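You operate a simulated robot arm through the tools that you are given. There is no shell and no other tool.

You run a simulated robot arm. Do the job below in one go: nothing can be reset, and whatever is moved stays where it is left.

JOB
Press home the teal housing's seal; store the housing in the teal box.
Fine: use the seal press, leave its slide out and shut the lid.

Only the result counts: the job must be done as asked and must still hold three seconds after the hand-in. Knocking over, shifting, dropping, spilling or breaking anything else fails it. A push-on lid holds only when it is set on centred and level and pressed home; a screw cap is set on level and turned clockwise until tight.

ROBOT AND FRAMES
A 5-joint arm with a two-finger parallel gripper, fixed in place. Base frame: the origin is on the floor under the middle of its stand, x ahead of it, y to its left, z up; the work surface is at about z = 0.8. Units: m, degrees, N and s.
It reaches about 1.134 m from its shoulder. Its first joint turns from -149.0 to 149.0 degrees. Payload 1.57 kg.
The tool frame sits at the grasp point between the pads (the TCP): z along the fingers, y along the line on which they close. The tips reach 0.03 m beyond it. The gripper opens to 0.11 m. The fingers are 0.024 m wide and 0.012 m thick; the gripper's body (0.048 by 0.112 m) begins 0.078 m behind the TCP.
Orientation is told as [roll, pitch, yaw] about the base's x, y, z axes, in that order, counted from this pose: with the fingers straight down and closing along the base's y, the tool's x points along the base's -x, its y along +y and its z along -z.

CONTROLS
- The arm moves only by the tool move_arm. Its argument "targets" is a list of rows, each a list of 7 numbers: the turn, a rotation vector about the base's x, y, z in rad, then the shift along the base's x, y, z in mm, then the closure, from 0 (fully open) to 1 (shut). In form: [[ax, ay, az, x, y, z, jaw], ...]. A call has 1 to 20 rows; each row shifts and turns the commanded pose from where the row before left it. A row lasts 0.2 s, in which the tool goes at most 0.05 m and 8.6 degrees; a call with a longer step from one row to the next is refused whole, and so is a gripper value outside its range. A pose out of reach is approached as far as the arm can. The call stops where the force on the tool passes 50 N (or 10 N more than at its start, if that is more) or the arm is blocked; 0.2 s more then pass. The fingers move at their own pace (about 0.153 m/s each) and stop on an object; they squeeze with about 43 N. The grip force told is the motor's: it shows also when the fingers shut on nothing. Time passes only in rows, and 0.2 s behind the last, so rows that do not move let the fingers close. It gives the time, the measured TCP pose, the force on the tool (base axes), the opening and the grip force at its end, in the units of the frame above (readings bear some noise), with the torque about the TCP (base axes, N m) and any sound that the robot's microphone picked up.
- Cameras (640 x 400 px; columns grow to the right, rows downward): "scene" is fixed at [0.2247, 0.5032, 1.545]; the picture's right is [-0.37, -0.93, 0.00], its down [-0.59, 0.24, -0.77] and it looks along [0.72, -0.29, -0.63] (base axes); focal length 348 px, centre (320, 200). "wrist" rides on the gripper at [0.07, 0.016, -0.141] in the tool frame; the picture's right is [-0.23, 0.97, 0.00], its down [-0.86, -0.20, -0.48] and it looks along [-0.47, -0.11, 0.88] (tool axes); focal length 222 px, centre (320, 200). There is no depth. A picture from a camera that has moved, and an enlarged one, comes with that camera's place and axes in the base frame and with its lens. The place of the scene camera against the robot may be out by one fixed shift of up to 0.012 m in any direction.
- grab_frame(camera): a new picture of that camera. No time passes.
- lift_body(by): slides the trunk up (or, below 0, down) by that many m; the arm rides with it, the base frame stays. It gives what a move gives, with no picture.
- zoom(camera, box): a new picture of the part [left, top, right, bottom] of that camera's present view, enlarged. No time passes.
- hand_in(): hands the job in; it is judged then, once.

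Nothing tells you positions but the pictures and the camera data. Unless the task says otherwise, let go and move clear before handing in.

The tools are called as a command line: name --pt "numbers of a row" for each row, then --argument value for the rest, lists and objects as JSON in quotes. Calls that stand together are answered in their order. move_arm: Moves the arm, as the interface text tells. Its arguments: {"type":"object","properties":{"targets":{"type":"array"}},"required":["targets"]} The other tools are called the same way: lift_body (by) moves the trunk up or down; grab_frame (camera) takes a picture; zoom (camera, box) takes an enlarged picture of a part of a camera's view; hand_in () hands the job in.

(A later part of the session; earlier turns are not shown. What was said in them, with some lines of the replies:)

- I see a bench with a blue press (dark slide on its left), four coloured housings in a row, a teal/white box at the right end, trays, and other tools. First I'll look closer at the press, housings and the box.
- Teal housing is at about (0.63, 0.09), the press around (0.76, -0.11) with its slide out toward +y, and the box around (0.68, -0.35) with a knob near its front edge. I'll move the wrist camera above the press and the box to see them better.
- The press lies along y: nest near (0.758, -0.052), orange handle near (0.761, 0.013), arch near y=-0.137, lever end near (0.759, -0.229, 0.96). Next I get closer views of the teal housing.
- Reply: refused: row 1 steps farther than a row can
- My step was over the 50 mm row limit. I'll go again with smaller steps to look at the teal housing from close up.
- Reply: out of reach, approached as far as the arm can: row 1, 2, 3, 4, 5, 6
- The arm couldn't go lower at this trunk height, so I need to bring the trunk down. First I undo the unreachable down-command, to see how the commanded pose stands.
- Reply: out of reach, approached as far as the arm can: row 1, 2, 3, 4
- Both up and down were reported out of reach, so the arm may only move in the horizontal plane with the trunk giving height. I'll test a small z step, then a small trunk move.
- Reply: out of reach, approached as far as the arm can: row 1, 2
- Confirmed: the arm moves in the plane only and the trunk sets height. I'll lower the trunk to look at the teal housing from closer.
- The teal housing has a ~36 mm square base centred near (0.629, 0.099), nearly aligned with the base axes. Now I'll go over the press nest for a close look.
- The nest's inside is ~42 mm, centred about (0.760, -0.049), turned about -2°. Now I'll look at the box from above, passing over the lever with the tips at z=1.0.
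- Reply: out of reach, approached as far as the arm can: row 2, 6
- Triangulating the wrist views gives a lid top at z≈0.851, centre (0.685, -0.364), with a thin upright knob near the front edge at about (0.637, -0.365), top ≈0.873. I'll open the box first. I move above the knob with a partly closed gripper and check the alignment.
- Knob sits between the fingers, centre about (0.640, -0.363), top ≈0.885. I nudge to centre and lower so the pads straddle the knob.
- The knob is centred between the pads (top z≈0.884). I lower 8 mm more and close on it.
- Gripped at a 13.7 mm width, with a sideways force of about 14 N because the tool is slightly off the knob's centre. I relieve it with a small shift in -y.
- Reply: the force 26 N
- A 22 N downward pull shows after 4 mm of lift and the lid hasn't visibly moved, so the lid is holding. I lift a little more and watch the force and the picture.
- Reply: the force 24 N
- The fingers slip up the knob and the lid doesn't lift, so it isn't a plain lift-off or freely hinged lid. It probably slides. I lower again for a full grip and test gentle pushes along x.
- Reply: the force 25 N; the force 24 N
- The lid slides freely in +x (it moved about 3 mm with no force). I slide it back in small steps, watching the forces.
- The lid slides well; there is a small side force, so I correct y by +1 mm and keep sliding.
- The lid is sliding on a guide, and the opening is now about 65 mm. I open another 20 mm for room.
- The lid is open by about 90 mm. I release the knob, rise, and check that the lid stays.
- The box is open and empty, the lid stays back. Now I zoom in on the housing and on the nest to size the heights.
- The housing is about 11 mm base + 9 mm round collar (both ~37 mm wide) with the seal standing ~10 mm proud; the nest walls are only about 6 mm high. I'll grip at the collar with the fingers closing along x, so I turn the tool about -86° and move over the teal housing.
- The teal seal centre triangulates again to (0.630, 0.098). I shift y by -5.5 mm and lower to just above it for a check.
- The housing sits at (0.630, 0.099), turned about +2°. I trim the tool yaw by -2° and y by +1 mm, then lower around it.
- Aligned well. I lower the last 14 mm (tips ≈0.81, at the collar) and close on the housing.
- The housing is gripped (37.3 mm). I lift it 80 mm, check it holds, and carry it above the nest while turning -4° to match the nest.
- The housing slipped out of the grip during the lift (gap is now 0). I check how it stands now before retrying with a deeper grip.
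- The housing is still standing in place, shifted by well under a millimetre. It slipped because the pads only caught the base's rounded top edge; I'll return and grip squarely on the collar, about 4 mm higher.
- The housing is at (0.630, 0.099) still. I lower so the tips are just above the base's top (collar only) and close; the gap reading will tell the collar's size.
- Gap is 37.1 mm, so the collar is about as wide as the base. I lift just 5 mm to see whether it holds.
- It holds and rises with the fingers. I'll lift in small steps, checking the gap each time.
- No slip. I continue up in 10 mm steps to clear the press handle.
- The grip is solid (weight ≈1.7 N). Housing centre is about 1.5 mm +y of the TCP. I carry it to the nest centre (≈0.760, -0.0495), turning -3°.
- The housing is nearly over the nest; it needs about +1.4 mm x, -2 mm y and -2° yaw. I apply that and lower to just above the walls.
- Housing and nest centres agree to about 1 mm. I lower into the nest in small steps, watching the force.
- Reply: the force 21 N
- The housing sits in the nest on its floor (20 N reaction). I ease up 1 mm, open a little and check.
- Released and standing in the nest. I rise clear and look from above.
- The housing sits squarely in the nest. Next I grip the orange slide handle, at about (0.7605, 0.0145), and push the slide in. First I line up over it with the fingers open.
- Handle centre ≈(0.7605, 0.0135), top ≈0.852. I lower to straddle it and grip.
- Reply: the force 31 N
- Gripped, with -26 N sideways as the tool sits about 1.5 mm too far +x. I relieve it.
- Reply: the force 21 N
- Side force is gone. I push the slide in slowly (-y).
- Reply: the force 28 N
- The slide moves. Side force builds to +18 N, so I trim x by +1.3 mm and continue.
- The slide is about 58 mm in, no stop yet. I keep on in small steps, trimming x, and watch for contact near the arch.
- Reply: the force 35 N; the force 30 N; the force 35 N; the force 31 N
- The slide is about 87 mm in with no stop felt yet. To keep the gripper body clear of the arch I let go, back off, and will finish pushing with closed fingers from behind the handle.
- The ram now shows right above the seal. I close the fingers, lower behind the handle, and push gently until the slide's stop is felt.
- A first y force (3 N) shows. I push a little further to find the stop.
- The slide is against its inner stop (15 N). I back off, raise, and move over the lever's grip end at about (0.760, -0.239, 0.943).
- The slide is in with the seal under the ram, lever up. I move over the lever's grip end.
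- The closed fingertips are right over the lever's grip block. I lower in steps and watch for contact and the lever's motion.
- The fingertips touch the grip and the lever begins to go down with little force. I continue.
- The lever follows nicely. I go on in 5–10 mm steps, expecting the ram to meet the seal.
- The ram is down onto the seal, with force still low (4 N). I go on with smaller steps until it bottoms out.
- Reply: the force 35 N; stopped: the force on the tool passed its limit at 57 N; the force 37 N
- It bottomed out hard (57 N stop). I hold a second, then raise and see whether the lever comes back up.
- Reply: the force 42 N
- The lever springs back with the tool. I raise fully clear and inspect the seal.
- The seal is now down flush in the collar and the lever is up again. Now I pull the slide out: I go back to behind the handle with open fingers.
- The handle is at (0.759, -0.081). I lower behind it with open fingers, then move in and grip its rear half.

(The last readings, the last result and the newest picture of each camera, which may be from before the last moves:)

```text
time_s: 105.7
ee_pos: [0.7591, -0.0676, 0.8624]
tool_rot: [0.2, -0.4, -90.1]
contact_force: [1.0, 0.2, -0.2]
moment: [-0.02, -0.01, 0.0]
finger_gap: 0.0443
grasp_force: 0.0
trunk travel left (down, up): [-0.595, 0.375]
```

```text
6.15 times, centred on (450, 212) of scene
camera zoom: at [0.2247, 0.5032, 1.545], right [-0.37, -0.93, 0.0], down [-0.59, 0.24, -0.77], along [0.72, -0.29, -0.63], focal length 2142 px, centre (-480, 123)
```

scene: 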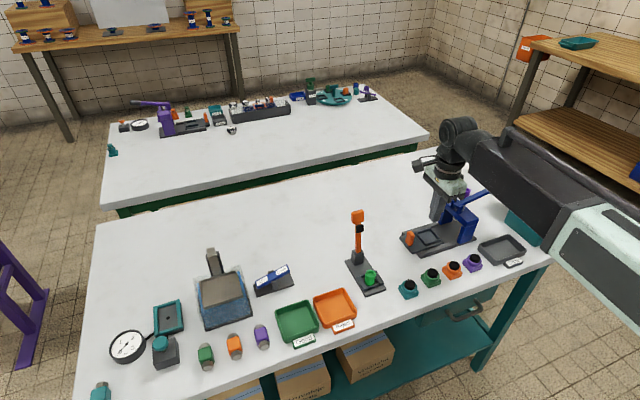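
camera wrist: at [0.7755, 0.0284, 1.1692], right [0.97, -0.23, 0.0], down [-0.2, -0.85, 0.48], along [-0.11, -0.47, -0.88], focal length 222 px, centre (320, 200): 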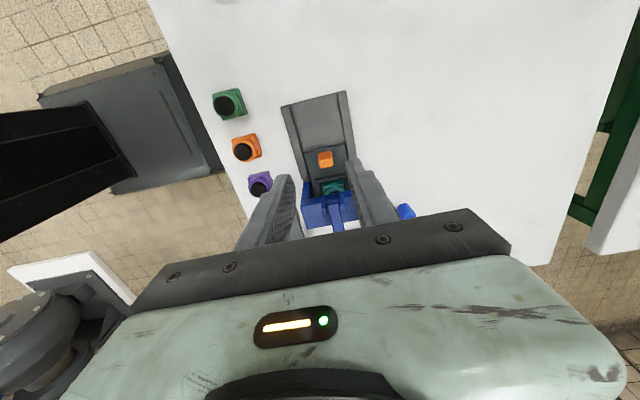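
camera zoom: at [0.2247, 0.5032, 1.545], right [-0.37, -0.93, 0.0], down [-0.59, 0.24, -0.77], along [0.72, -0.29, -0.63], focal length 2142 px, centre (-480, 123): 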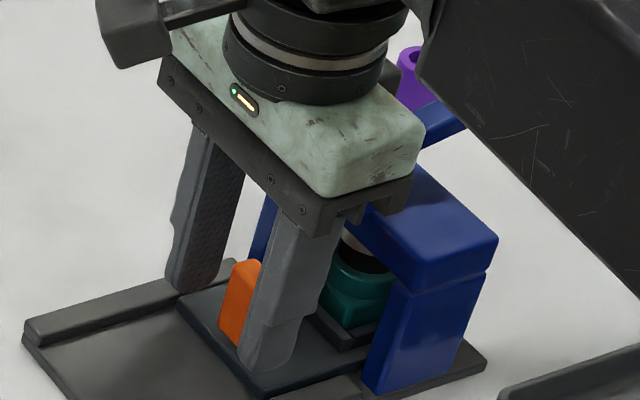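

Handle is well between the pads. I level the tool and close on it.

move_arm --pt "0.006 0.0035 0 0 -1 0 0.6" --pt "0 0 0 0 0 0 0.75" --pt "0 0 0 0 0 0 0.9" --pt "0 0 0 0 0 0 1" --pt "0 0 0 0 0 0 1"

```text
time_s: 106.9
ee_pos: [0.759, -0.069, 0.8614]
tool_rot: [0.1, 0.0, -90.0]
contact_force: [12.3, -0.4, 9.3]
moment: [0.04, -0.08, 0.12]
finger_gap: 0.0218
grasp_force: 34.7
trunk travel left (down, up): [-0.595, 0.375]
```

Gripped. I pull the slide out (+y) slowly, trimming the side force.

move_arm --pt "0 0 0 1 2 0 1" --pt "0 0 0 0.05 4 0 1" --pt "0 0 0 0.05 4 0 1" --pt "0 0 0 0.05 4 0 1" --pt "0 0 0 0 0 0 1"

zoom --camera "scene" --box '[405, 180, 495, 245]'

```text
time_s: 108.1
ee_pos: [0.7604, -0.055, 0.8622]
tool_rot: [-0.1, 0.1, -90.0]
contact_force: [-11.9, -0.3, -10.7]
moment: [-0.31, -0.01, -0.06]
finger_gap: 0.0216
grasp_force: 34.9
trunk travel left (down, up): [-0.595, 0.375]
```

```text
6.15 times, centred on (450, 212) of scene
camera zoom: at [0.2247, 0.5032, 1.545], right [-0.37, -0.93, 0.0], down [-0.59, 0.24, -0.77], along [0.72, -0.29, -0.63], focal length 2142 px, centre (-480, 123)
```

zoom: 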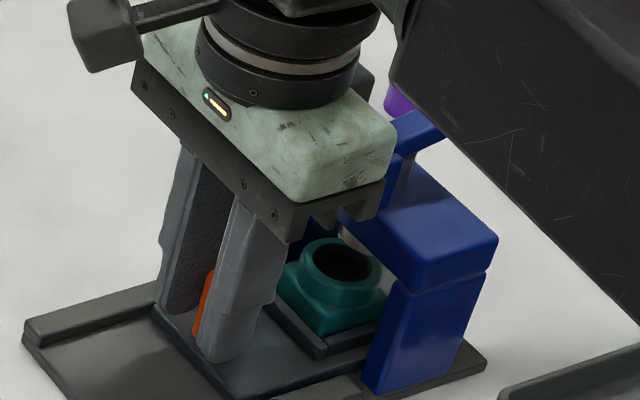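

The slide is coming out and the seal is seated down inside the collar. I continue.

move_arm --pt "0 0 0 -0.8 0 0 1" --pt "0 0 0 0.05 4 0 1" --pt "0 0 0 0.05 4 0 1" --pt "0 0 0 0.05 4 0 1" --pt "0 0 0 0.05 4 0 1" --pt "0 0 0 0 0 0 1"

move_arm --pt "0 0 0 0.05 4 0 1" --pt "0 0 0 0.05 4 0 1" --pt "0 0 0 0.05 4 0 1" --pt "0 0 0 0.05 4 0 1" --pt "0 0 0 0 0 0 1"

```text
time_s: 109.5
ee_pos: [0.7589, -0.0396, 0.8623]
tool_rot: [0.0, -0.1, -90.1]
contact_force: [-10.4, 0.2, -10.0]
moment: [-0.09, 0.12, -0.21]
finger_gap: 0.0217
grasp_force: 35.2
trunk travel left (down, up): [-0.595, 0.375]
```

```text
time_s: 110.7
ee_pos: [0.7598, -0.0231, 0.8623]
tool_rot: [-0.1, 0.0, -89.9]
contact_force: [-17.3, -0.5, -15.1]
moment: [0.11, 0.15, -0.18]
finger_gap: 0.0217
grasp_force: 34.5
trunk travel left (down, up): [-0.595, 0.375]
```

move_arm --pt "0 0 -0.005 -1.5 0 0 1" --pt "0 0 0 0 4 0 1" --pt "0 0 0 0 4 0 1" --pt "0 0 0 0 4 0 1" --pt "0 0 0 0 4 0 1" --pt "0 0 0 0 0 0 1"

move_arm --pt "0 0 0 0.05 4 0 1" --pt "0 0 0 0.05 4 0 1" --pt "0 0 0 0.05 4 0 1" --pt "0 0 0 0 0 0 1"

zoom --camera "scene" --box '[395, 190, 485, 255]'

```text
time_s: 112.1
ee_pos: [0.7604, -0.0081, 0.8634]
tool_rot: [0.1, 0.0, -90.4]
contact_force: [11.6, -0.7, 10.0]
moment: [-0.21, 0.26, 0.2]
finger_gap: 0.0213
grasp_force: 34.3
trunk travel left (down, up): [-0.595, 0.375]
```

```text
time_s: 113.1
ee_pos: [0.7598, 0.0046, 0.8626]
tool_rot: [0.0, -0.1, -90.4]
contact_force: [10.8, -0.6, 9.7]
moment: [-0.32, -0.15, 0.08]
finger_gap: 0.0217
grasp_force: 34.4
trunk travel left (down, up): [-0.595, 0.375]
```

```text
6.15 times, centred on (440, 222) of scene
camera zoom: at [0.2247, 0.5032, 1.545], right [-0.37, -0.93, 0.0], down [-0.59, 0.24, -0.77], along [0.72, -0.29, -0.63], focal length 2142 px, centre (-418, 62)
```

zoom: 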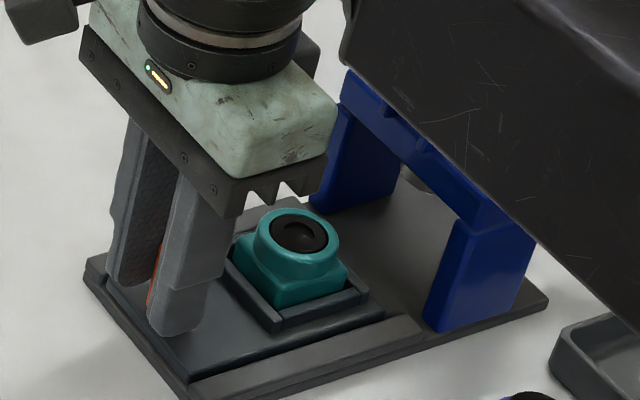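

The slide is most of the way out, seal clearly seated. About 20 mm remains to the outer stop.

move_arm --pt "0 0 0 0.7 0 0 1" --pt "0 0 0 0.05 4 0 1" --pt "0 0 0 0.05 4 0 1" --pt "0 0 0 0.05 4 0 1" --pt "0 0 0 0.05 3 0 1" --pt "0 0 0 0 0 0 1"

move_arm --pt "0 0 0 0 2 0 1" --pt "0 0 0 0 2 0 1" --pt "0 0 0 0 0 0 1"

zoom --camera "scene" --box '[395, 190, 485, 255]'

```text
time_s: 114.5
ee_pos: [0.7605, 0.0203, 0.8613]
tool_rot: [0.0, 0.0, -90.2]
contact_force: [8.2, -1.0, 7.0]
moment: [-0.15, -0.1, 0.0]
finger_gap: 0.0215
grasp_force: 34.7
trunk travel left (down, up): [-0.595, 0.375]
```

```text
time_s: 115.3
ee_pos: [0.7591, 0.0238, 0.8619]
tool_rot: [0.1, 0.0, -90.3]
contact_force: [5.2, -0.7, 4.9]
moment: [-0.17, -0.05, 0.06]
finger_gap: 0.0216
grasp_force: 34.9
trunk travel left (down, up): [-0.595, 0.375]
```

```text
6.15 times, centred on (440, 222) of scene
camera zoom: at [0.2247, 0.5032, 1.545], right [-0.37, -0.93, 0.0], down [-0.59, 0.24, -0.77], along [0.72, -0.29, -0.63], focal length 2142 px, centre (-418, 62)
```

zoom: 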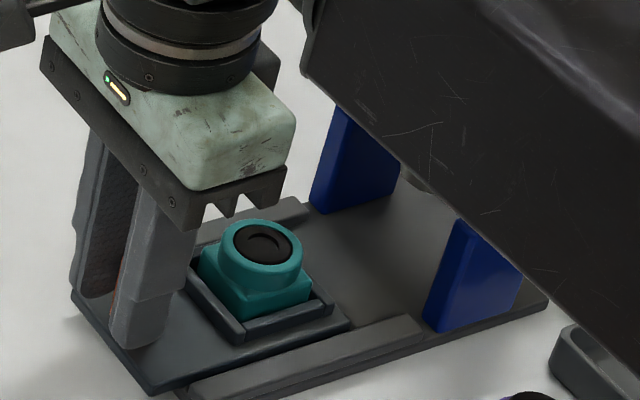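

move_arm --pt "0 0 0 0 1.5 0 1" --pt "0 0 0 0 0 0 1"

move_arm --pt "0 0 0 0 1.5 0 1" --pt "0 0 0 0 0 0 1"

move_arm --pt "0 0 0 0 1 0 1" --pt "0 0 0 0 0 0 1"

```text
time_s: 115.9
ee_pos: [0.7598, 0.0262, 0.8616]
tool_rot: [0.1, 0.1, -90.3]
contact_force: [2.3, -0.1, 2.4]
moment: [-0.17, -0.09, 0.05]
finger_gap: 0.0218
grasp_force: 34.3
trunk travel left (down, up): [-0.595, 0.375]
```

```text
time_s: 116.5
ee_pos: [0.7602, 0.0259, 0.8629]
tool_rot: [-0.1, 0.1, -90.4]
contact_force: [-3.0, -7.5, -2.8]
moment: [0.53, -0.04, 0.04]
finger_gap: 0.0216
grasp_force: 35.4
trunk travel left (down, up): [-0.595, 0.375]
```

```text
time_s: 117.1
ee_pos: [0.759, 0.0254, 0.8617]
tool_rot: [-0.1, -0.2, -90.4]
contact_force: [-7.9, -17.1, -6.8]
moment: [-0.18, 0.0, -0.04]
finger_gap: 0.0217
grasp_force: 35.0
trunk travel left (down, up): [-0.595, 0.375]
```

The outer stop is reached (-17 N). I release the handle and rise, then look at the housing.

move_arm --pt "0 0 0 0 -2 0 1" --pt "0 0 0 0 0 0 0.75" --pt "0 0 0 0 0 0 0.55" --pt "0 0 0 0 0 0 0.55"

lift_body --by 0.06

zoom --camera "wrist" --box '[220, 110, 420, 235]'

zoom --camera "scene" --box '[395, 200, 465, 255]'

```text
time_s: 118.1
ee_pos: [0.761, 0.0271, 0.8615]
tool_rot: [0.0, -0.1, -90.3]
contact_force: [0.2, 0.0, -0.1]
moment: [0.01, 0.0, 0.0]
finger_gap: 0.0493
grasp_force: 0.1
trunk travel left (down, up): [-0.595, 0.375]
```

```text
time_s: 119.1
ee_pos: [0.7604, 0.0267, 0.9219]
tool_rot: [0.0, 0.1, -90.4]
contact_force: [-0.7, -0.4, -0.5]
moment: [-0.01, -0.03, -0.02]
finger_gap: 0.0496
grasp_force: 0.1
trunk travel left (down, up): [-0.655, 0.315]
```

```text
3.20 times, centred on (320, 172) of wrist
camera zoom: at [0.7771, 0.097, 1.0622], right [0.97, -0.23, 0.0], down [-0.2, -0.85, 0.48], along [-0.11, -0.47, -0.88], focal length 711 px, centre (320, 288)
```

zoom: 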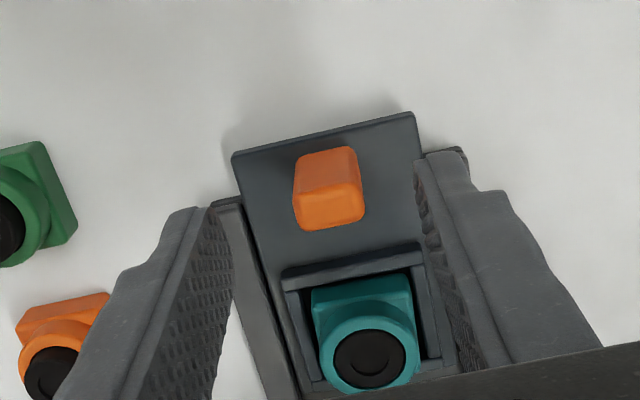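

```text
7.27 times, centred on (430, 228) of scene
camera zoom: at [0.2247, 0.5032, 1.545], right [-0.37, -0.93, 0.0], down [-0.59, 0.24, -0.77], along [0.72, -0.29, -0.63], focal length 2532 px, centre (-480, 0)
```

zoom: 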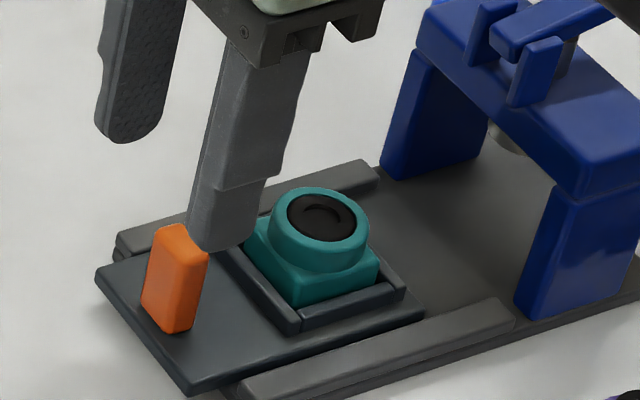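

The seal is flush in the collar and the slide is out. Now I move over the housing to pick it from the nest.

move_arm --pt "0 0 0 0 -25 0 0.45" --pt "0 0 0 0 -26 0 0.45" --pt "0 0 0 0 -26 0 0.45" --pt "0 0 0 0 0 0 0.45" --pt "0 0 0 0 0 0 0.45"

zoom --camera "wrist" --box '[220, 90, 420, 215]'

zoom --camera "scene" --box '[405, 195, 475, 250]'

```text
time_s: 120.3
ee_pos: [0.7597, -0.0507, 0.9223]
tool_rot: [0.0, 0.0, -90.3]
contact_force: [0.2, 0.9, -0.1]
moment: [-0.04, 0.02, 0.01]
finger_gap: 0.0604
grasp_force: 0.1
trunk travel left (down, up): [-0.655, 0.315]
```

```text
3.20 times, centred on (320, 152) of wrist
camera zoom: at [0.777, 0.0203, 1.0622], right [0.97, -0.23, 0.0], down [-0.2, -0.85, 0.48], along [-0.11, -0.47, -0.88], focal length 711 px, centre (320, 352)
```

zoom: 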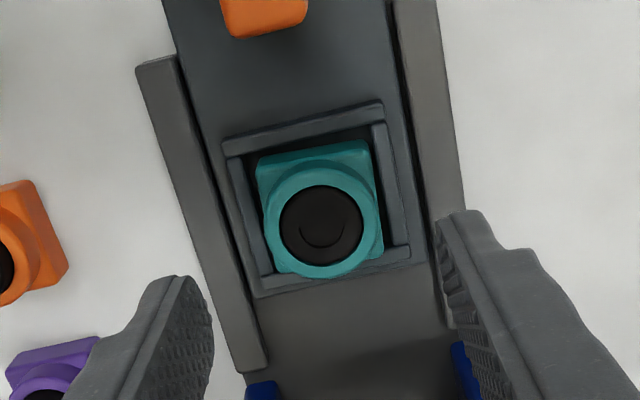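

```text
7.27 times, centred on (440, 222) of scene
camera zoom: at [0.2247, 0.5032, 1.545], right [-0.37, -0.93, 0.0], down [-0.59, 0.24, -0.77], along [0.72, -0.29, -0.63], focal length 2532 px, centre (-553, 36)
```

zoom: 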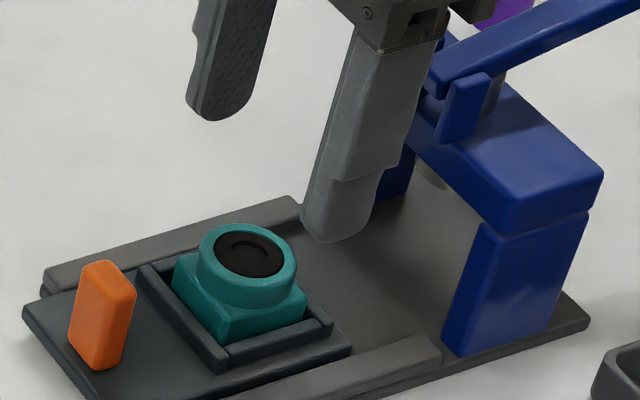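

Housing centre ≈(0.760, -0.0515). I shift y -1.8 mm, lower to the same collar height as before, and grip.

move_arm --pt "0 0 0 -0.3 -1.8 0 0.45" --pt "0 0 0 0 0 0 0.45"

lift_body --by -0.05

lift_body --by -0.0105

move_arm --pt "0 0 0 0 0 0 0.6" --pt "0 0 0 0 0 0 0.75" --pt "0 0 0 0 0 0 0.9" --pt "0 0 0 0 0 0 1" --pt "0 0 0 0 0 0 1"

zoom --camera "wrist" --box '[220, 90, 420, 215]'

```text
time_s: 120.9
ee_pos: [0.7597, -0.0517, 0.9218]
tool_rot: [0.0, 0.0, -90.3]
contact_force: [0.1, -0.1, 0.2]
moment: [0.0, -0.02, -0.02]
finger_gap: 0.0605
grasp_force: 0.1
trunk travel left (down, up): [-0.655, 0.315]
```

```text
time_s: 121.8
ee_pos: [0.7597, -0.0515, 0.8721]
tool_rot: [-0.1, 0.0, -90.3]
contact_force: [0.6, 0.2, 0.2]
moment: [0.02, 0.01, 0.02]
finger_gap: 0.0606
grasp_force: 0.1
trunk travel left (down, up): [-0.605, 0.365]
```

```text
time_s: 122.4
ee_pos: [0.7589, -0.0515, 0.8614]
tool_rot: [0.0, 0.0, -90.4]
contact_force: [0.5, -0.8, -0.2]
moment: [-0.03, 0.01, -0.04]
finger_gap: 0.0604
grasp_force: 0.1
trunk travel left (down, up): [-0.595, 0.375]
```

```text
time_s: 123.6
ee_pos: [0.7592, -0.0522, 0.8602]
tool_rot: [0.0, 0.0, -90.3]
contact_force: [1.6, -0.3, 1.4]
moment: [0.02, -0.07, -0.01]
finger_gap: 0.0371
grasp_force: 43.0
trunk travel left (down, up): [-0.595, 0.375]
```

```text
3.20 times, centred on (320, 152) of wrist
camera zoom: at [0.7766, 0.0188, 1.0018], right [0.97, -0.23, 0.0], down [-0.2, -0.85, 0.48], along [-0.11, -0.47, -0.88], focal length 711 px, centre (320, 352)
```

zoom: 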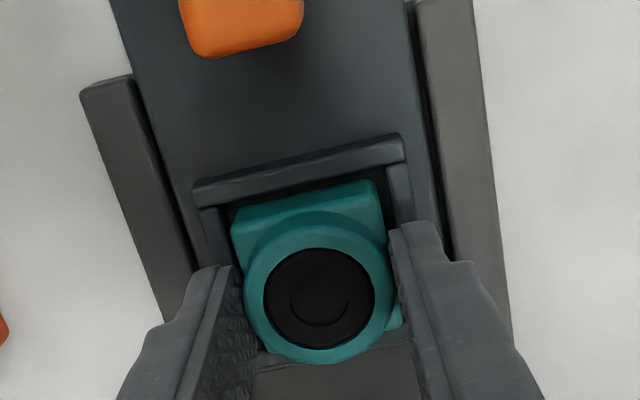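

Gripped at 37.1 mm again. I lift in small steps and check the hold.

lift_body --by 0.005

lift_body --by 0.01

lift_body --by 0.01

zoom --camera "wrist" --box '[220, 90, 420, 215]'

zoom --camera "scene" --box '[405, 195, 475, 250]'

```text
time_s: 124.1
ee_pos: [0.7588, -0.0511, 0.8661]
tool_rot: [0.1, 0.0, -90.3]
contact_force: [0.1, 0.0, -2.4]
moment: [0.0, 0.0, 0.0]
finger_gap: 0.0373
grasp_force: 42.5
trunk travel left (down, up): [-0.6, 0.37]
```

```text
time_s: 124.7
ee_pos: [0.7605, -0.0516, 0.8758]
tool_rot: [0.0, 0.0, -90.3]
contact_force: [-0.8, 0.4, -0.9]
moment: [-0.03, -0.02, 0.02]
finger_gap: 0.0372
grasp_force: 42.6
trunk travel left (down, up): [-0.61, 0.36]
```

```text
time_s: 125.3
ee_pos: [0.7588, -0.0521, 0.8865]
tool_rot: [0.0, 0.0, -90.3]
contact_force: [0.4, 0.5, -2.1]
moment: [0.04, 0.0, 0.0]
finger_gap: 0.0374
grasp_force: 43.1
trunk travel left (down, up): [-0.62, 0.35]
```

```text
3.20 times, centred on (320, 152) of wrist
camera zoom: at [0.7768, 0.0187, 1.0266], right [0.97, -0.23, 0.0], down [-0.2, -0.85, 0.48], along [-0.11, -0.47, -0.88], focal length 711 px, centre (320, 352)
```

zoom: 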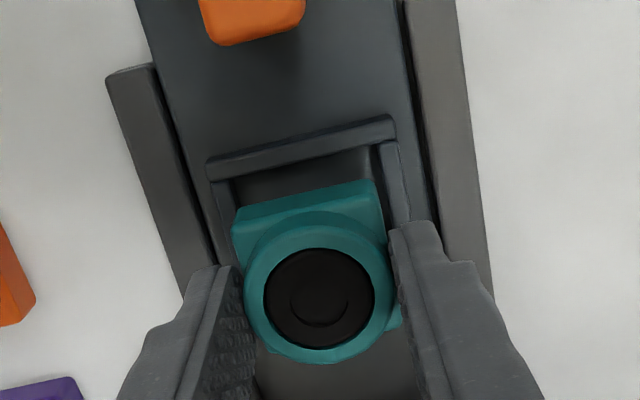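

```text
7.27 times, centred on (440, 222) of scene
camera zoom: at [0.2247, 0.5032, 1.545], right [-0.37, -0.93, 0.0], down [-0.59, 0.24, -0.77], along [0.72, -0.29, -0.63], focal length 2532 px, centre (-553, 36)
```

zoom: 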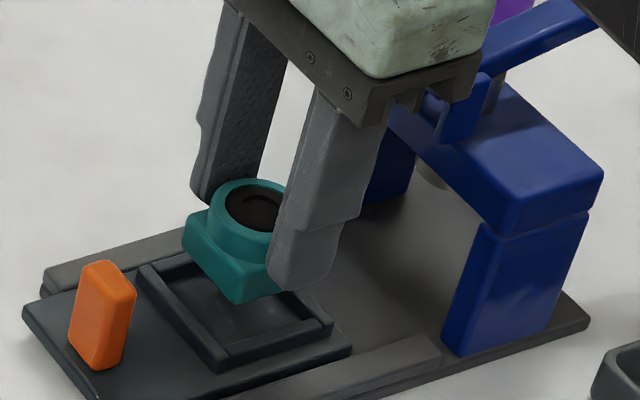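

It holds firmly. I raise it clear of the lever height in small steps.

lift_body --by 0.015

lift_body --by 0.015

lift_body --by 0.02

move_arm --pt "0 0 0 -12 0 0 1" --pt "0 0 0 -25 0 0 1" --pt "0 0 0 -25 0 0 1" --pt "0 0 0 -20 0 0 1" --pt "0 0 0 -7 0 0 1" --pt "0 0 0 0 0 0 1"

```text
time_s: 125.9
ee_pos: [0.7592, -0.0519, 0.9017]
tool_rot: [0.0, 0.1, -90.3]
contact_force: [-0.1, -0.1, -1.2]
moment: [0.02, -0.01, 0.02]
finger_gap: 0.0374
grasp_force: 43.0
trunk travel left (down, up): [-0.635, 0.335]
```

```text
time_s: 126.5
ee_pos: [0.7592, -0.0518, 0.9164]
tool_rot: [0.1, -0.1, -90.3]
contact_force: [0.4, 0.0, -2.2]
moment: [-0.02, 0.0, 0.04]
finger_gap: 0.0372
grasp_force: 43.2
trunk travel left (down, up): [-0.65, 0.32]
```

```text
time_s: 127.2
ee_pos: [0.759, -0.0523, 0.9361]
tool_rot: [0.0, 0.0, -90.3]
contact_force: [0.4, 0.6, -1.7]
moment: [0.01, -0.01, -0.01]
finger_gap: 0.0375
grasp_force: 43.2
trunk travel left (down, up): [-0.67, 0.3]
```

```text
time_s: 128.6
ee_pos: [0.6694, -0.0521, 0.9368]
tool_rot: [0.0, 0.0, -90.3]
contact_force: [0.1, -0.8, -1.8]
moment: [0.03, -0.02, 0.03]
finger_gap: 0.0371
grasp_force: 42.7
trunk travel left (down, up): [-0.67, 0.3]
```

Still held. Now I carry it along -y to above the box opening.

move_arm --pt "0 0 0 0 -12 0 1" --pt "0 0 0 0 -25 0 1" --pt "0 0 0 0 -33 0 1" --pt "0 0 0 0 -33 0 1" --pt "0 0 0 0 -33 0 1" --pt "0 0 0 0 -33 0 1" --pt "0 0 0 0 -33 0 1" --pt "0 0 0 0 -33 0 1" --pt "0 0 0 0 -33 0 1" --pt "0 0 0 0 -28 0 1" --pt "0 0 0 1 -14 0 1" --pt "0 0 0 0 0 0 1" --pt "0 0 0 0 0 0 1"

grab_frame --camera "wrist"

zoom --camera "wrist" --box '[220, 90, 420, 215]'

zoom --camera "scene" --box '[470, 160, 590, 250]'

```text
time_s: 131.4
ee_pos: [0.6699, -0.3611, 0.9373]
tool_rot: [0.0, 0.0, -90.3]
contact_force: [-0.2, 0.7, -1.2]
moment: [0.04, 0.0, 0.0]
finger_gap: 0.0373
grasp_force: 43.1
trunk travel left (down, up): [-0.67, 0.3]
```

```text
taken
camera wrist: at [0.6879, -0.2909, 1.0767], right [0.97, -0.23, 0.0], down [-0.2, -0.85, 0.48], along [-0.11, -0.47, -0.88], focal length 222 px, centre (320, 200)
```

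wrist: 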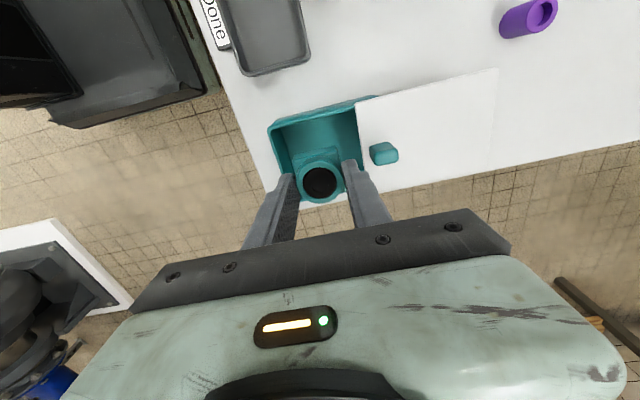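

```text
3.20 times, centred on (320, 152) of wrist
camera zoom: at [0.6879, -0.2909, 1.0767], right [0.97, -0.23, 0.0], down [-0.2, -0.85, 0.48], along [-0.11, -0.47, -0.88], focal length 711 px, centre (320, 352)
```

zoom: 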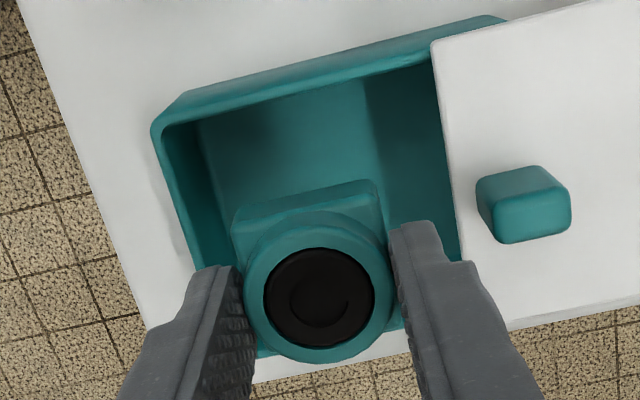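

```text
4.44 times, centred on (530, 205) of scene
camera zoom: at [0.2247, 0.5032, 1.545], right [-0.37, -0.93, 0.0], down [-0.59, 0.24, -0.77], along [0.72, -0.29, -0.63], focal length 1547 px, centre (-613, 178)
```

zoom: 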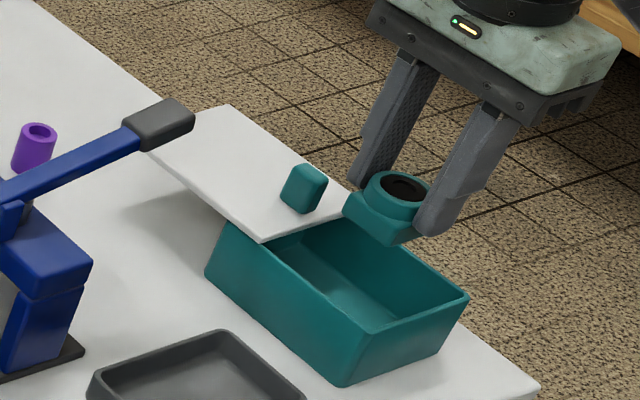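

The housing hangs over the opening; the window runs from x≈0.632 to 0.7135. I shift +1 mm and lower it in, watching the force.

move_arm --pt "0 0 0 1.2 -1 0 1" --pt "0 0 0 0 0 0 1"

lift_body --by -0.03

lift_body --by -0.02

zoom --camera "wrist" --box '[220, 90, 420, 215]'

zoom --camera "scene" --box '[480, 170, 590, 250]'

```text
time_s: 132.0
ee_pos: [0.6736, -0.3636, 0.9362]
tool_rot: [0.0, 0.0, -90.3]
contact_force: [0.4, 0.0, -1.3]
moment: [0.0, 0.04, -0.01]
finger_gap: 0.0372
grasp_force: 43.1
trunk travel left (down, up): [-0.67, 0.3]
```

```text
time_s: 132.8
ee_pos: [0.6723, -0.3635, 0.9063]
tool_rot: [0.1, 0.0, -90.3]
contact_force: [0.2, 0.4, -1.7]
moment: [0.03, 0.03, 0.03]
finger_gap: 0.0373
grasp_force: 42.5
trunk travel left (down, up): [-0.64, 0.33]
```

```text
time_s: 133.4
ee_pos: [0.6724, -0.3617, 0.887]
tool_rot: [0.0, -0.1, -90.3]
contact_force: [-0.3, 0.5, -0.9]
moment: [0.01, 0.02, 0.03]
finger_gap: 0.0373
grasp_force: 43.0
trunk travel left (down, up): [-0.62, 0.35]
```

```text
3.20 times, centred on (320, 152) of wrist
camera zoom: at [0.6897, -0.2925, 1.0266], right [0.97, -0.23, 0.0], down [-0.2, -0.85, 0.48], along [-0.11, -0.47, -0.88], focal length 711 px, centre (320, 352)
```

zoom: 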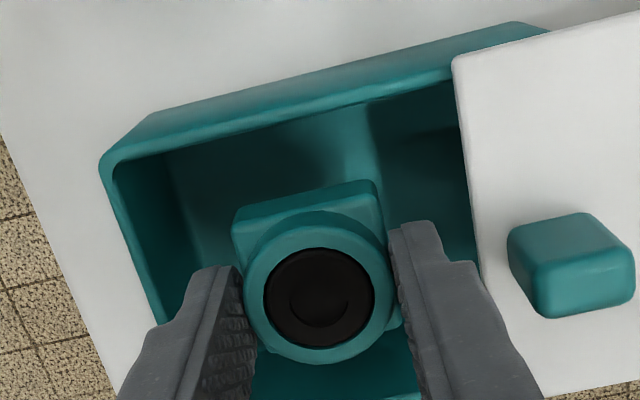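

```text
5.00 times, centred on (535, 210) of scene
camera zoom: at [0.2247, 0.5032, 1.545], right [-0.37, -0.93, 0.0], down [-0.59, 0.24, -0.77], along [0.72, -0.29, -0.63], focal length 1740 px, centre (-755, 150)
```

zoom: 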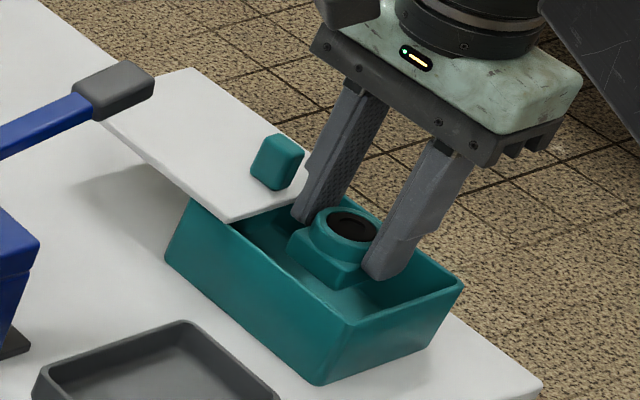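

Well centred in the opening. I continue down to the floor in shrinking steps.

lift_body --by -0.02

lift_body --by -0.01

lift_body --by -0.003

lift_body --by -0.002

```text
time_s: 134.1
ee_pos: [0.6735, -0.3635, 0.8664]
tool_rot: [-0.1, 0.0, -90.3]
contact_force: [-0.1, -0.1, -2.4]
moment: [0.03, 0.02, 0.02]
finger_gap: 0.0374
grasp_force: 42.4
trunk travel left (down, up): [-0.6, 0.37]
```

```text
time_s: 134.7
ee_pos: [0.6726, -0.3633, 0.8559]
tool_rot: [0.1, 0.0, -90.2]
contact_force: [0.6, -0.2, -1.3]
moment: [0.01, 0.01, 0.0]
finger_gap: 0.0371
grasp_force: 43.2
trunk travel left (down, up): [-0.59, 0.38]
```

```text
time_s: 135.2
ee_pos: [0.6724, -0.3637, 0.8537]
tool_rot: [0.0, -0.1, -90.3]
contact_force: [-0.4, -0.7, -1.7]
moment: [-0.04, -0.02, 0.03]
finger_gap: 0.0372
grasp_force: 43.0
trunk travel left (down, up): [-0.587, 0.383]
```

```text
time_s: 135.7
ee_pos: [0.6731, -0.3628, 0.8509]
tool_rot: [0.0, 0.1, -90.3]
contact_force: [0.3, -0.8, -1.1]
moment: [0.01, -0.02, 0.05]
finger_gap: 0.0376
grasp_force: 43.3
trunk travel left (down, up): [-0.585, 0.385]
```

lift_body --by -0.002

lift_body --by -0.0015

lift_body --by -0.001

```text
time_s: 136.2
ee_pos: [0.6729, -0.3631, 0.8498]
tool_rot: [0.0, -0.1, -90.3]
contact_force: [0.8, 0.0, -1.7]
moment: [0.02, 0.01, 0.0]
finger_gap: 0.0374
grasp_force: 43.8
trunk travel left (down, up): [-0.583, 0.387]
```

```text
time_s: 136.8
ee_pos: [0.6726, -0.3636, 0.8483]
tool_rot: [0.0, 0.1, -90.2]
contact_force: [-0.9, 0.0, -1.6]
moment: [0.0, -0.02, -0.03]
finger_gap: 0.0375
grasp_force: 42.8
trunk travel left (down, up): [-0.581, 0.389]
```

```text
time_s: 137.3
ee_pos: [0.6732, -0.3619, 0.8475]
tool_rot: [0.1, 0.1, -90.3]
contact_force: [4.2, -2.3, 10.5]
moment: [0.07, -0.07, -0.03]
finger_gap: 0.0373
grasp_force: 43.2
trunk travel left (down, up): [-0.58, 0.39]
```

The housing touches the box floor (10 N). I ease up 0.5 mm and open a little.

lift_body --by 0.0007

move_arm --pt "0 0 0 0 0 0 0.62" --pt "0 0 0 0 0 0 0.6" --pt "0 0 0 0 0 0 0.6"

lift_body --by 0.02

zoom --camera "wrist" --box '[220, 90, 420, 215]'

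zoom --camera "scene" --box '[480, 170, 590, 250]'

```text
time_s: 137.8
ee_pos: [0.6724, -0.3629, 0.8479]
tool_rot: [0.0, 0.0, -90.2]
contact_force: [0.7, 0.1, 0.7]
moment: [-0.01, -0.02, 0.01]
finger_gap: 0.0374
grasp_force: 43.7
trunk travel left (down, up): [-0.581, 0.389]
```

```text
time_s: 138.6
ee_pos: [0.6727, -0.363, 0.8478]
tool_rot: [0.0, 0.0, -90.3]
contact_force: [-0.1, -0.1, 0.6]
moment: [-0.03, 0.02, 0.03]
finger_gap: 0.0441
grasp_force: 0.1
trunk travel left (down, up): [-0.581, 0.389]
```

```text
time_s: 139.2
ee_pos: [0.6732, -0.3622, 0.868]
tool_rot: [0.0, -0.1, -90.3]
contact_force: [-0.3, -0.5, -0.2]
moment: [-0.02, 0.03, 0.02]
finger_gap: 0.0441
grasp_force: 0.0
trunk travel left (down, up): [-0.601, 0.369]
```

```text
3.20 times, centred on (320, 152) of wrist
camera zoom: at [0.6897, -0.2925, 1.008], right [0.97, -0.23, 0.0], down [-0.2, -0.85, 0.48], along [-0.11, -0.47, -0.88], focal length 711 px, centre (320, 352)
```

zoom: 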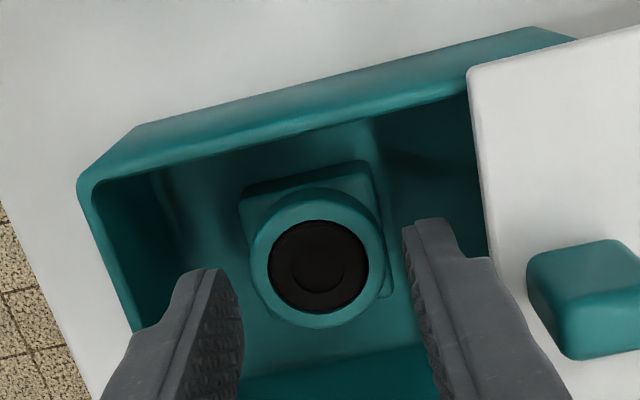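

```text
5.00 times, centred on (535, 210) of scene
camera zoom: at [0.2247, 0.5032, 1.545], right [-0.37, -0.93, 0.0], down [-0.59, 0.24, -0.77], along [0.72, -0.29, -0.63], focal length 1740 px, centre (-755, 150)
```

zoom: 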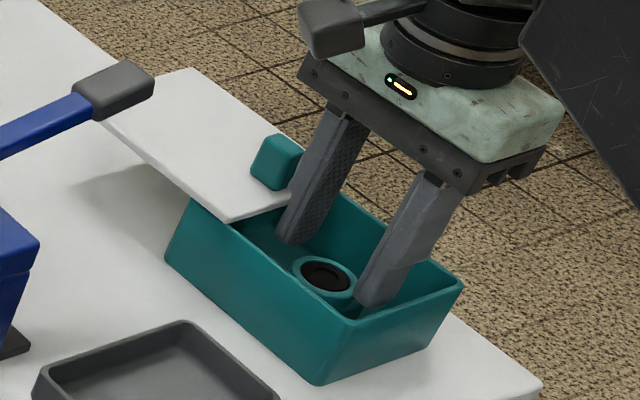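

The housing stands upright in the box with its seal flush. I rise, close the fingers, and go behind the lid's knob to push it shut.

lift_body --by 0.12

zoom --camera "wrist" --box '[220, 90, 420, 215]'

move_arm --pt "0 0 0 20 0 0 0.8" --pt "0 0 0 35 -1 0 1" --pt "0 0 0 35 0 0 1" --pt "0 0 0 0 0 0 1" --pt "0 0 0 0 0 0 1"

grab_frame --camera "wrist"

zoom --camera "scene" --box '[460, 160, 590, 250]'

```text
time_s: 140.7
ee_pos: [0.6734, -0.3628, 0.9864]
tool_rot: [0.0, 0.0, -90.3]
contact_force: [0.3, 0.0, -0.5]
moment: [-0.05, 0.0, 0.02]
finger_gap: 0.0442
grasp_force: 0.0
trunk travel left (down, up): [-0.721, 0.249]
```

```text
3.20 times, centred on (320, 152) of wrist
camera zoom: at [0.6897, -0.2925, 1.1279], right [0.97, -0.23, 0.0], down [-0.2, -0.85, 0.48], along [-0.11, -0.47, -0.88], focal length 711 px, centre (320, 352)
```

zoom: 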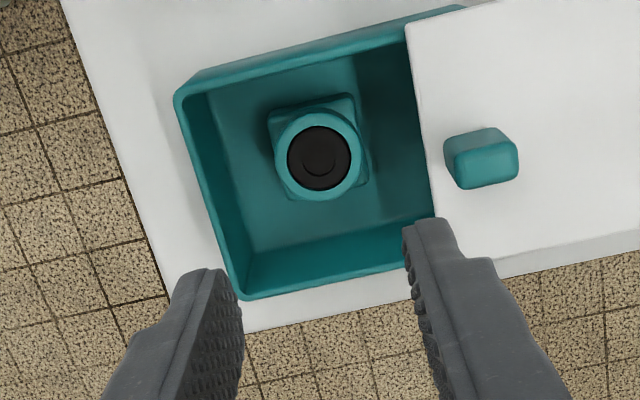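

```text
time_s: 141.9
ee_pos: [0.7587, -0.3646, 0.9877]
tool_rot: [0.1, 0.1, -90.3]
contact_force: [-0.3, 0.4, 0.0]
moment: [0.01, 0.03, 0.02]
finger_gap: 0.0003
grasp_force: 21.1
trunk travel left (down, up): [-0.721, 0.249]
```

```text
taken
camera wrist: at [0.7762, -0.2938, 1.128], right [0.97, -0.23, 0.0], down [-0.2, -0.85, 0.48], along [-0.11, -0.47, -0.88], focal length 222 px, centre (320, 200)
```

wrist: 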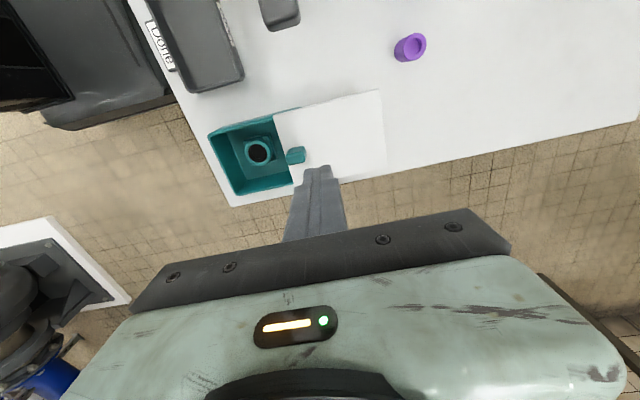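

```text
4.44 times, centred on (525, 205) of scene
camera zoom: at [0.2247, 0.5032, 1.545], right [-0.37, -0.93, 0.0], down [-0.59, 0.24, -0.77], along [0.72, -0.29, -0.63], focal length 1547 px, centre (-591, 178)
```

zoom: 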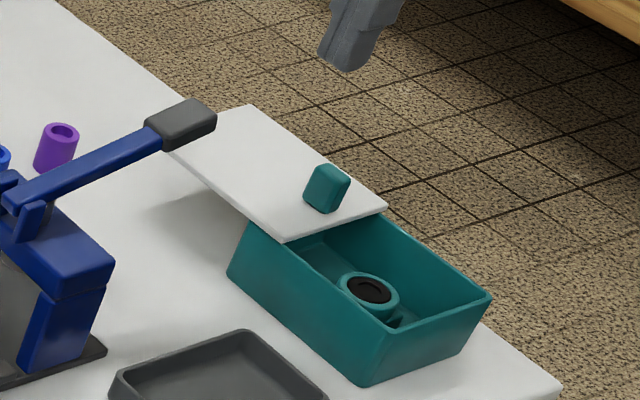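

The fingertips are just behind the knob. I shift +4 mm in x for clearance, lower so the tips are a few mm above the lid, then push in -x.

move_arm --pt "0 0 0 4 1 0 1" --pt "0 0 0 0 0 0 1"

lift_body --by -0.06

lift_body --by -0.029

zoom --camera "wrist" --box '[220, 120, 420, 245]'

zoom --camera "scene" --box '[460, 160, 590, 250]'

```text
time_s: 142.5
ee_pos: [0.7639, -0.3634, 0.9885]
tool_rot: [0.0, -0.1, -90.3]
contact_force: [0.0, -0.3, 0.3]
moment: [0.02, -0.01, 0.0]
finger_gap: 0.0
grasp_force: 21.4
trunk travel left (down, up): [-0.721, 0.249]
```

```text
time_s: 143.5
ee_pos: [0.7645, -0.3631, 0.9267]
tool_rot: [0.1, 0.0, -90.2]
contact_force: [-0.3, 0.0, 0.7]
moment: [0.01, 0.0, 0.03]
finger_gap: 0.0
grasp_force: 21.3
trunk travel left (down, up): [-0.661, 0.309]
```

```text
time_s: 144.3
ee_pos: [0.7635, -0.3632, 0.8986]
tool_rot: [0.0, 0.0, -90.3]
contact_force: [-0.1, 0.6, 0.0]
moment: [0.01, 0.0, -0.02]
finger_gap: 0.0
grasp_force: 21.2
trunk travel left (down, up): [-0.632, 0.338]
```

```text
3.20 times, centred on (320, 182) of wrist
camera zoom: at [0.781, -0.2926, 1.0389], right [0.97, -0.23, 0.0], down [-0.2, -0.85, 0.48], along [-0.11, -0.47, -0.88], focal length 711 px, centre (320, 256)
```

zoom: 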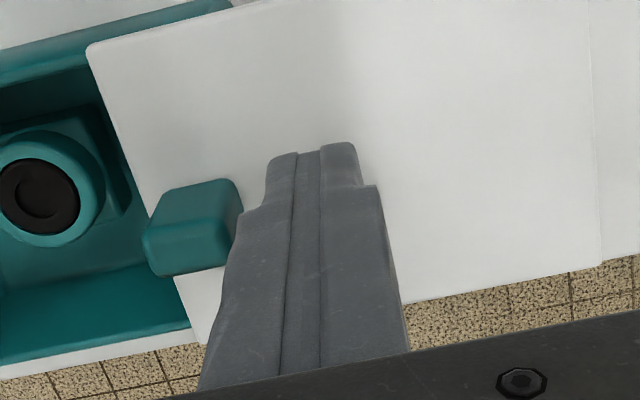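

```text
4.44 times, centred on (525, 205) of scene
camera zoom: at [0.2247, 0.5032, 1.545], right [-0.37, -0.93, 0.0], down [-0.59, 0.24, -0.77], along [0.72, -0.29, -0.63], focal length 1547 px, centre (-591, 178)
```

zoom: 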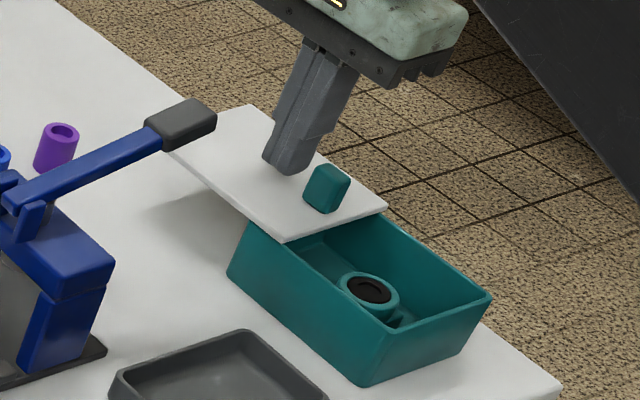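

Lined up with the knob. I push the lid shut in -x at a gentle pace.

move_arm --pt "0 0 0 -4 0 0 1" --pt "0 0 0 -4 0 0 1" --pt "0 0 0 -5 0 0 1" --pt "0 0 0 -6 0 0 1" --pt "0 0 0 -6 0 0 1" --pt "0 0 0 -6 0 0 1" --pt "0 0 0 -6 0 0 1" --pt "0 0 0 0 0 0 1"

zoom --camera "scene" --box '[460, 160, 590, 250]'

```text
time_s: 146.1
ee_pos: [0.7264, -0.3637, 0.8996]
tool_rot: [0.1, 0.0, -90.4]
contact_force: [-0.3, 0.1, 0.0]
moment: [0.0, -0.01, 0.0]
finger_gap: 0.0
grasp_force: 21.2
trunk travel left (down, up): [-0.632, 0.338]
```

```text
4.44 times, centred on (525, 205) of scene
camera zoom: at [0.2247, 0.5032, 1.545], right [-0.37, -0.93, 0.0], down [-0.59, 0.24, -0.77], along [0.72, -0.29, -0.63], focal length 1547 px, centre (-591, 178)
```

zoom: 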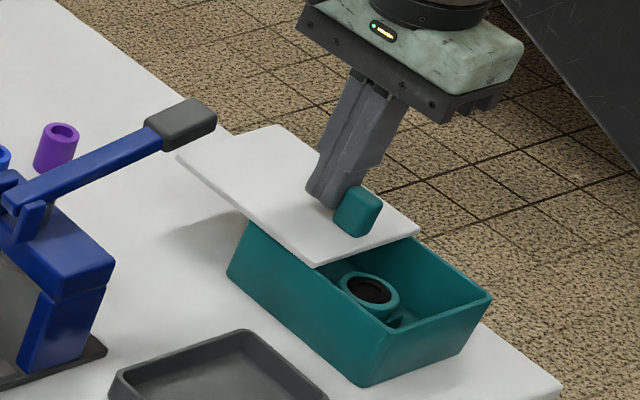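

The lid is closing freely. I continue toward its shut position.

move_arm --pt "0 0 0 -6 0 0 1" --pt "0 0 0 -6 0 0 1" --pt "0 0 0 -6 0 0 1" --pt "0 0 0 -6 0 0 1" --pt "0 0 0 -6 0 0 1" --pt "0 0 0 -6 0 0 1" --pt "0 0 0 -6 0 0 1" --pt "0 0 0 -5 0 0 1" --pt "0 0 0 -4 0 0 1" --pt "0 0 0 0 0 0 1"

zoom --camera "scene" --box '[460, 160, 590, 250]'

```text
time_s: 148.3
ee_pos: [0.6767, -0.3641, 0.8996]
tool_rot: [0.0, 0.0, -90.3]
contact_force: [-0.4, 0.5, -0.2]
moment: [0.0, 0.02, -0.03]
finger_gap: 0.0
grasp_force: 21.0
trunk travel left (down, up): [-0.632, 0.338]
```

```text
4.44 times, centred on (525, 205) of scene
camera zoom: at [0.2247, 0.5032, 1.545], right [-0.37, -0.93, 0.0], down [-0.59, 0.24, -0.77], along [0.72, -0.29, -0.63], focal length 1547 px, centre (-591, 178)
```

zoom: 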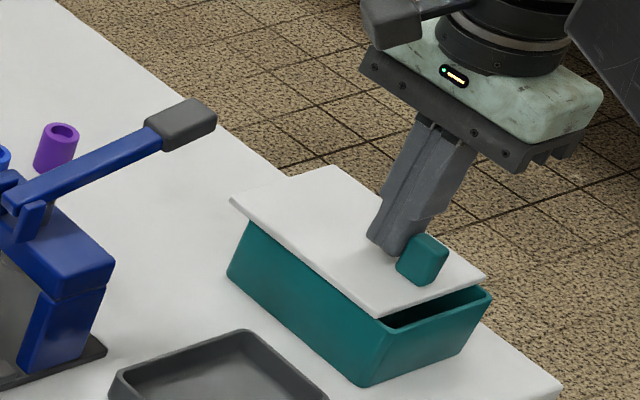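

move_arm --pt "0 0 0 -3 0 0 1" --pt "0 0 0 -3 0 0 1" --pt "0 0 0 -3 0 0 1" --pt "0 0 0 0 0 0 1"

move_arm --pt "0 0 0 -2 0 0 1" --pt "0 0 0 0 0 0 1"

move_arm --pt "0 0 0 -2 0 0 1" --pt "0 0 0 0 0 0 1"

zoom --camera "scene" --box '[490, 185, 590, 255]'

```text
time_s: 149.3
ee_pos: [0.6669, -0.3619, 0.8996]
tool_rot: [0.0, 0.0, -90.2]
contact_force: [1.3, -0.7, 0.3]
moment: [0.0, 0.0, 0.03]
finger_gap: 0.0
grasp_force: 21.0
trunk travel left (down, up): [-0.632, 0.338]
```

```text
time_s: 149.9
ee_pos: [0.6653, -0.3616, 0.8984]
tool_rot: [0.0, 0.0, -90.2]
contact_force: [-0.3, -0.4, 0.5]
moment: [-0.02, -0.01, -0.03]
finger_gap: 0.0
grasp_force: 20.9
trunk travel left (down, up): [-0.632, 0.338]
```

```text
time_s: 150.5
ee_pos: [0.6614, -0.3617, 0.8983]
tool_rot: [-0.1, 0.0, -90.3]
contact_force: [0.5, -0.4, 0.0]
moment: [-0.01, -0.01, 0.01]
finger_gap: 0.0
grasp_force: 21.5
trunk travel left (down, up): [-0.632, 0.338]
```

```text
5.71 times, centred on (540, 220) of scene
camera zoom: at [0.2247, 0.5032, 1.545], right [-0.37, -0.93, 0.0], down [-0.59, 0.24, -0.77], along [0.72, -0.29, -0.63], focal length 1989 px, centre (-937, 86)
```

zoom: 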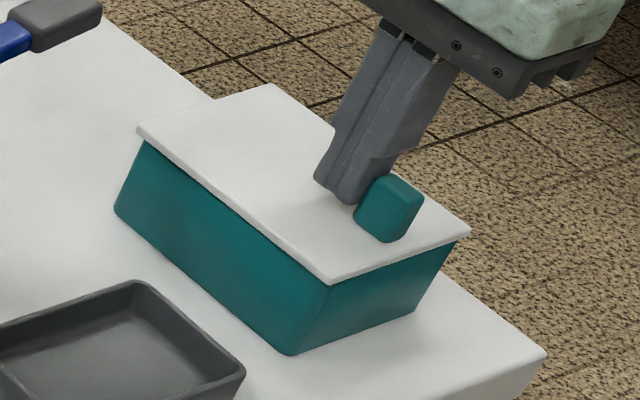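

Nearly shut. I push on in 1 mm steps until the stop is felt.

move_arm --pt "0 0 0 -1.2 0 0 1" --pt "0 0 0 0 0 0 1"

move_arm --pt "0 0 0 -1.2 0 0 1" --pt "0 0 0 0 0 0 1"

move_arm --pt "0 0 0 -1.2 0 0 1" --pt "0 0 0 0 0 0 1"

zoom --camera "scene" --box '[490, 185, 590, 255]'

```text
time_s: 151.1
ee_pos: [0.6615, -0.362, 0.8987]
tool_rot: [-0.1, 0.0, -90.3]
contact_force: [0.2, 0.1, 0.2]
moment: [0.01, -0.01, 0.03]
finger_gap: 0.0
grasp_force: 21.0
trunk travel left (down, up): [-0.632, 0.338]
```

```text
time_s: 151.7
ee_pos: [0.6604, -0.3614, 0.8994]
tool_rot: [-0.1, 0.0, -90.2]
contact_force: [6.1, 0.8, 3.3]
moment: [0.03, -0.11, -0.01]
finger_gap: 0.0
grasp_force: 21.7
trunk travel left (down, up): [-0.632, 0.338]
```

```text
time_s: 152.3
ee_pos: [0.6592, -0.362, 0.8978]
tool_rot: [-0.1, 0.1, -90.4]
contact_force: [14.3, 1.1, 5.1]
moment: [0.02, -0.17, 0.03]
finger_gap: 0.0002
grasp_force: 21.1
trunk travel left (down, up): [-0.632, 0.338]
```

```text
5.71 times, centred on (540, 220) of scene
camera zoom: at [0.2247, 0.5032, 1.545], right [-0.37, -0.93, 0.0], down [-0.59, 0.24, -0.77], along [0.72, -0.29, -0.63], focal length 1989 px, centre (-937, 86)
```

zoom: 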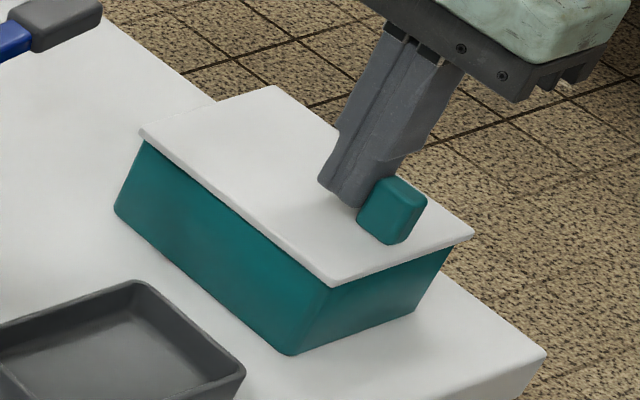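

The lid is against its stop (14 N) and matches its original shut position. I back off, rise clear, and check everything.

move_arm --pt "0 0 0 4 0 0 1" --pt "0 0 0 8 0 0 1" --pt "0 0 0 0 0 0 1"

lift_body --by 0.2

grab_frame --camera "scene"

zoom --camera "scene" --box '[380, 170, 580, 295]'

zoom --camera "scene" --box '[490, 185, 590, 255]'

```text
time_s: 153.1
ee_pos: [0.6718, -0.3632, 0.8984]
tool_rot: [0.0, 0.0, -90.2]
contact_force: [0.3, 0.6, 0.0]
moment: [-0.01, -0.02, 0.01]
finger_gap: 0.0
grasp_force: 20.9
trunk travel left (down, up): [-0.632, 0.338]
```

```text
time_s: 155.2
ee_pos: [0.6715, -0.3621, 1.0973]
tool_rot: [0.0, 0.0, -90.3]
contact_force: [0.0, -0.4, 0.4]
moment: [0.04, 0.02, 0.0]
finger_gap: 0.0001
grasp_force: 21.2
trunk travel left (down, up): [-0.832, 0.138]
```

```text
taken
```

scene: 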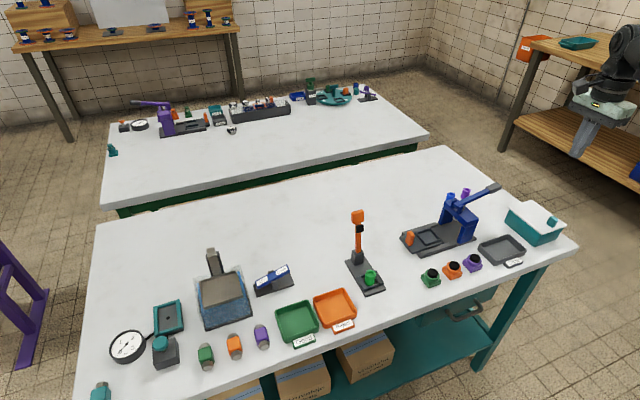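

```text
3.20 times, centred on (480, 232) of scene
camera zoom: at [0.2247, 0.5032, 1.545], right [-0.37, -0.93, 0.0], down [-0.59, 0.24, -0.77], along [0.72, -0.29, -0.63], focal length 1114 px, centre (-192, 96)
```

zoom: 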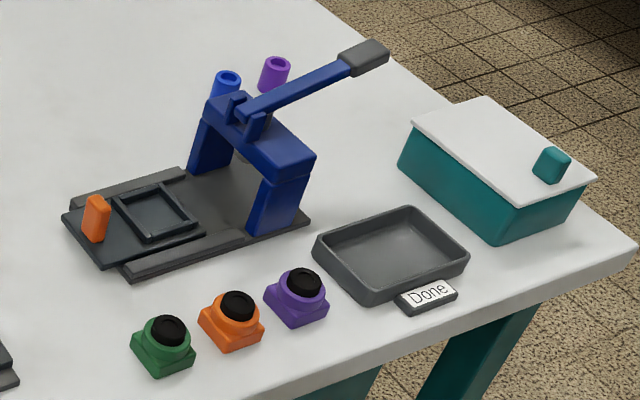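

```text
5.71 times, centred on (540, 220) of scene
camera zoom: at [0.2247, 0.5032, 1.545], right [-0.37, -0.93, 0.0], down [-0.59, 0.24, -0.77], along [0.72, -0.29, -0.63], focal length 1989 px, centre (-937, 86)
```

zoom: 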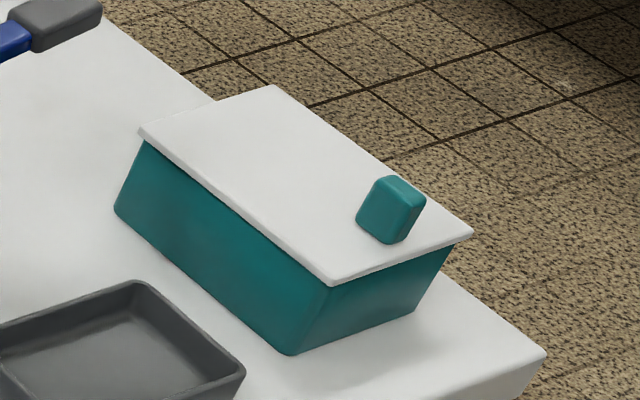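

The box is shut with the housing inside, its seal pressed flush. The slide is out, the lever is up, and nothing else has moved. The arm is clear, so I hand in.

hand_in

```text
The job is handed in.
```

The teal housing's seal is pressed home, the housing is in the teal box, and the box lid is shut. The job is handed in.

- **Seal:** I pressed it with the lever until it bottomed out hard. The seal now sits flush in the collar, where before it stood about 10 mm proud. The microphone reported no sound, so "home" rests on the hard stop and the pictures.
- **Press:** The slide is back out against its outer stop. The lever has sprung up to where it started.
- **Box:** The lid turned out to slide rather than lift. I pushed it back against its stop, and it matches its original shut position.
- **Other items:** The final pictures show nothing else moved or knocked over.

On the first pick-up the housing slipped from the grip as I started to lift. It stayed upright and shifted by under a millimetre, and the second grip held.
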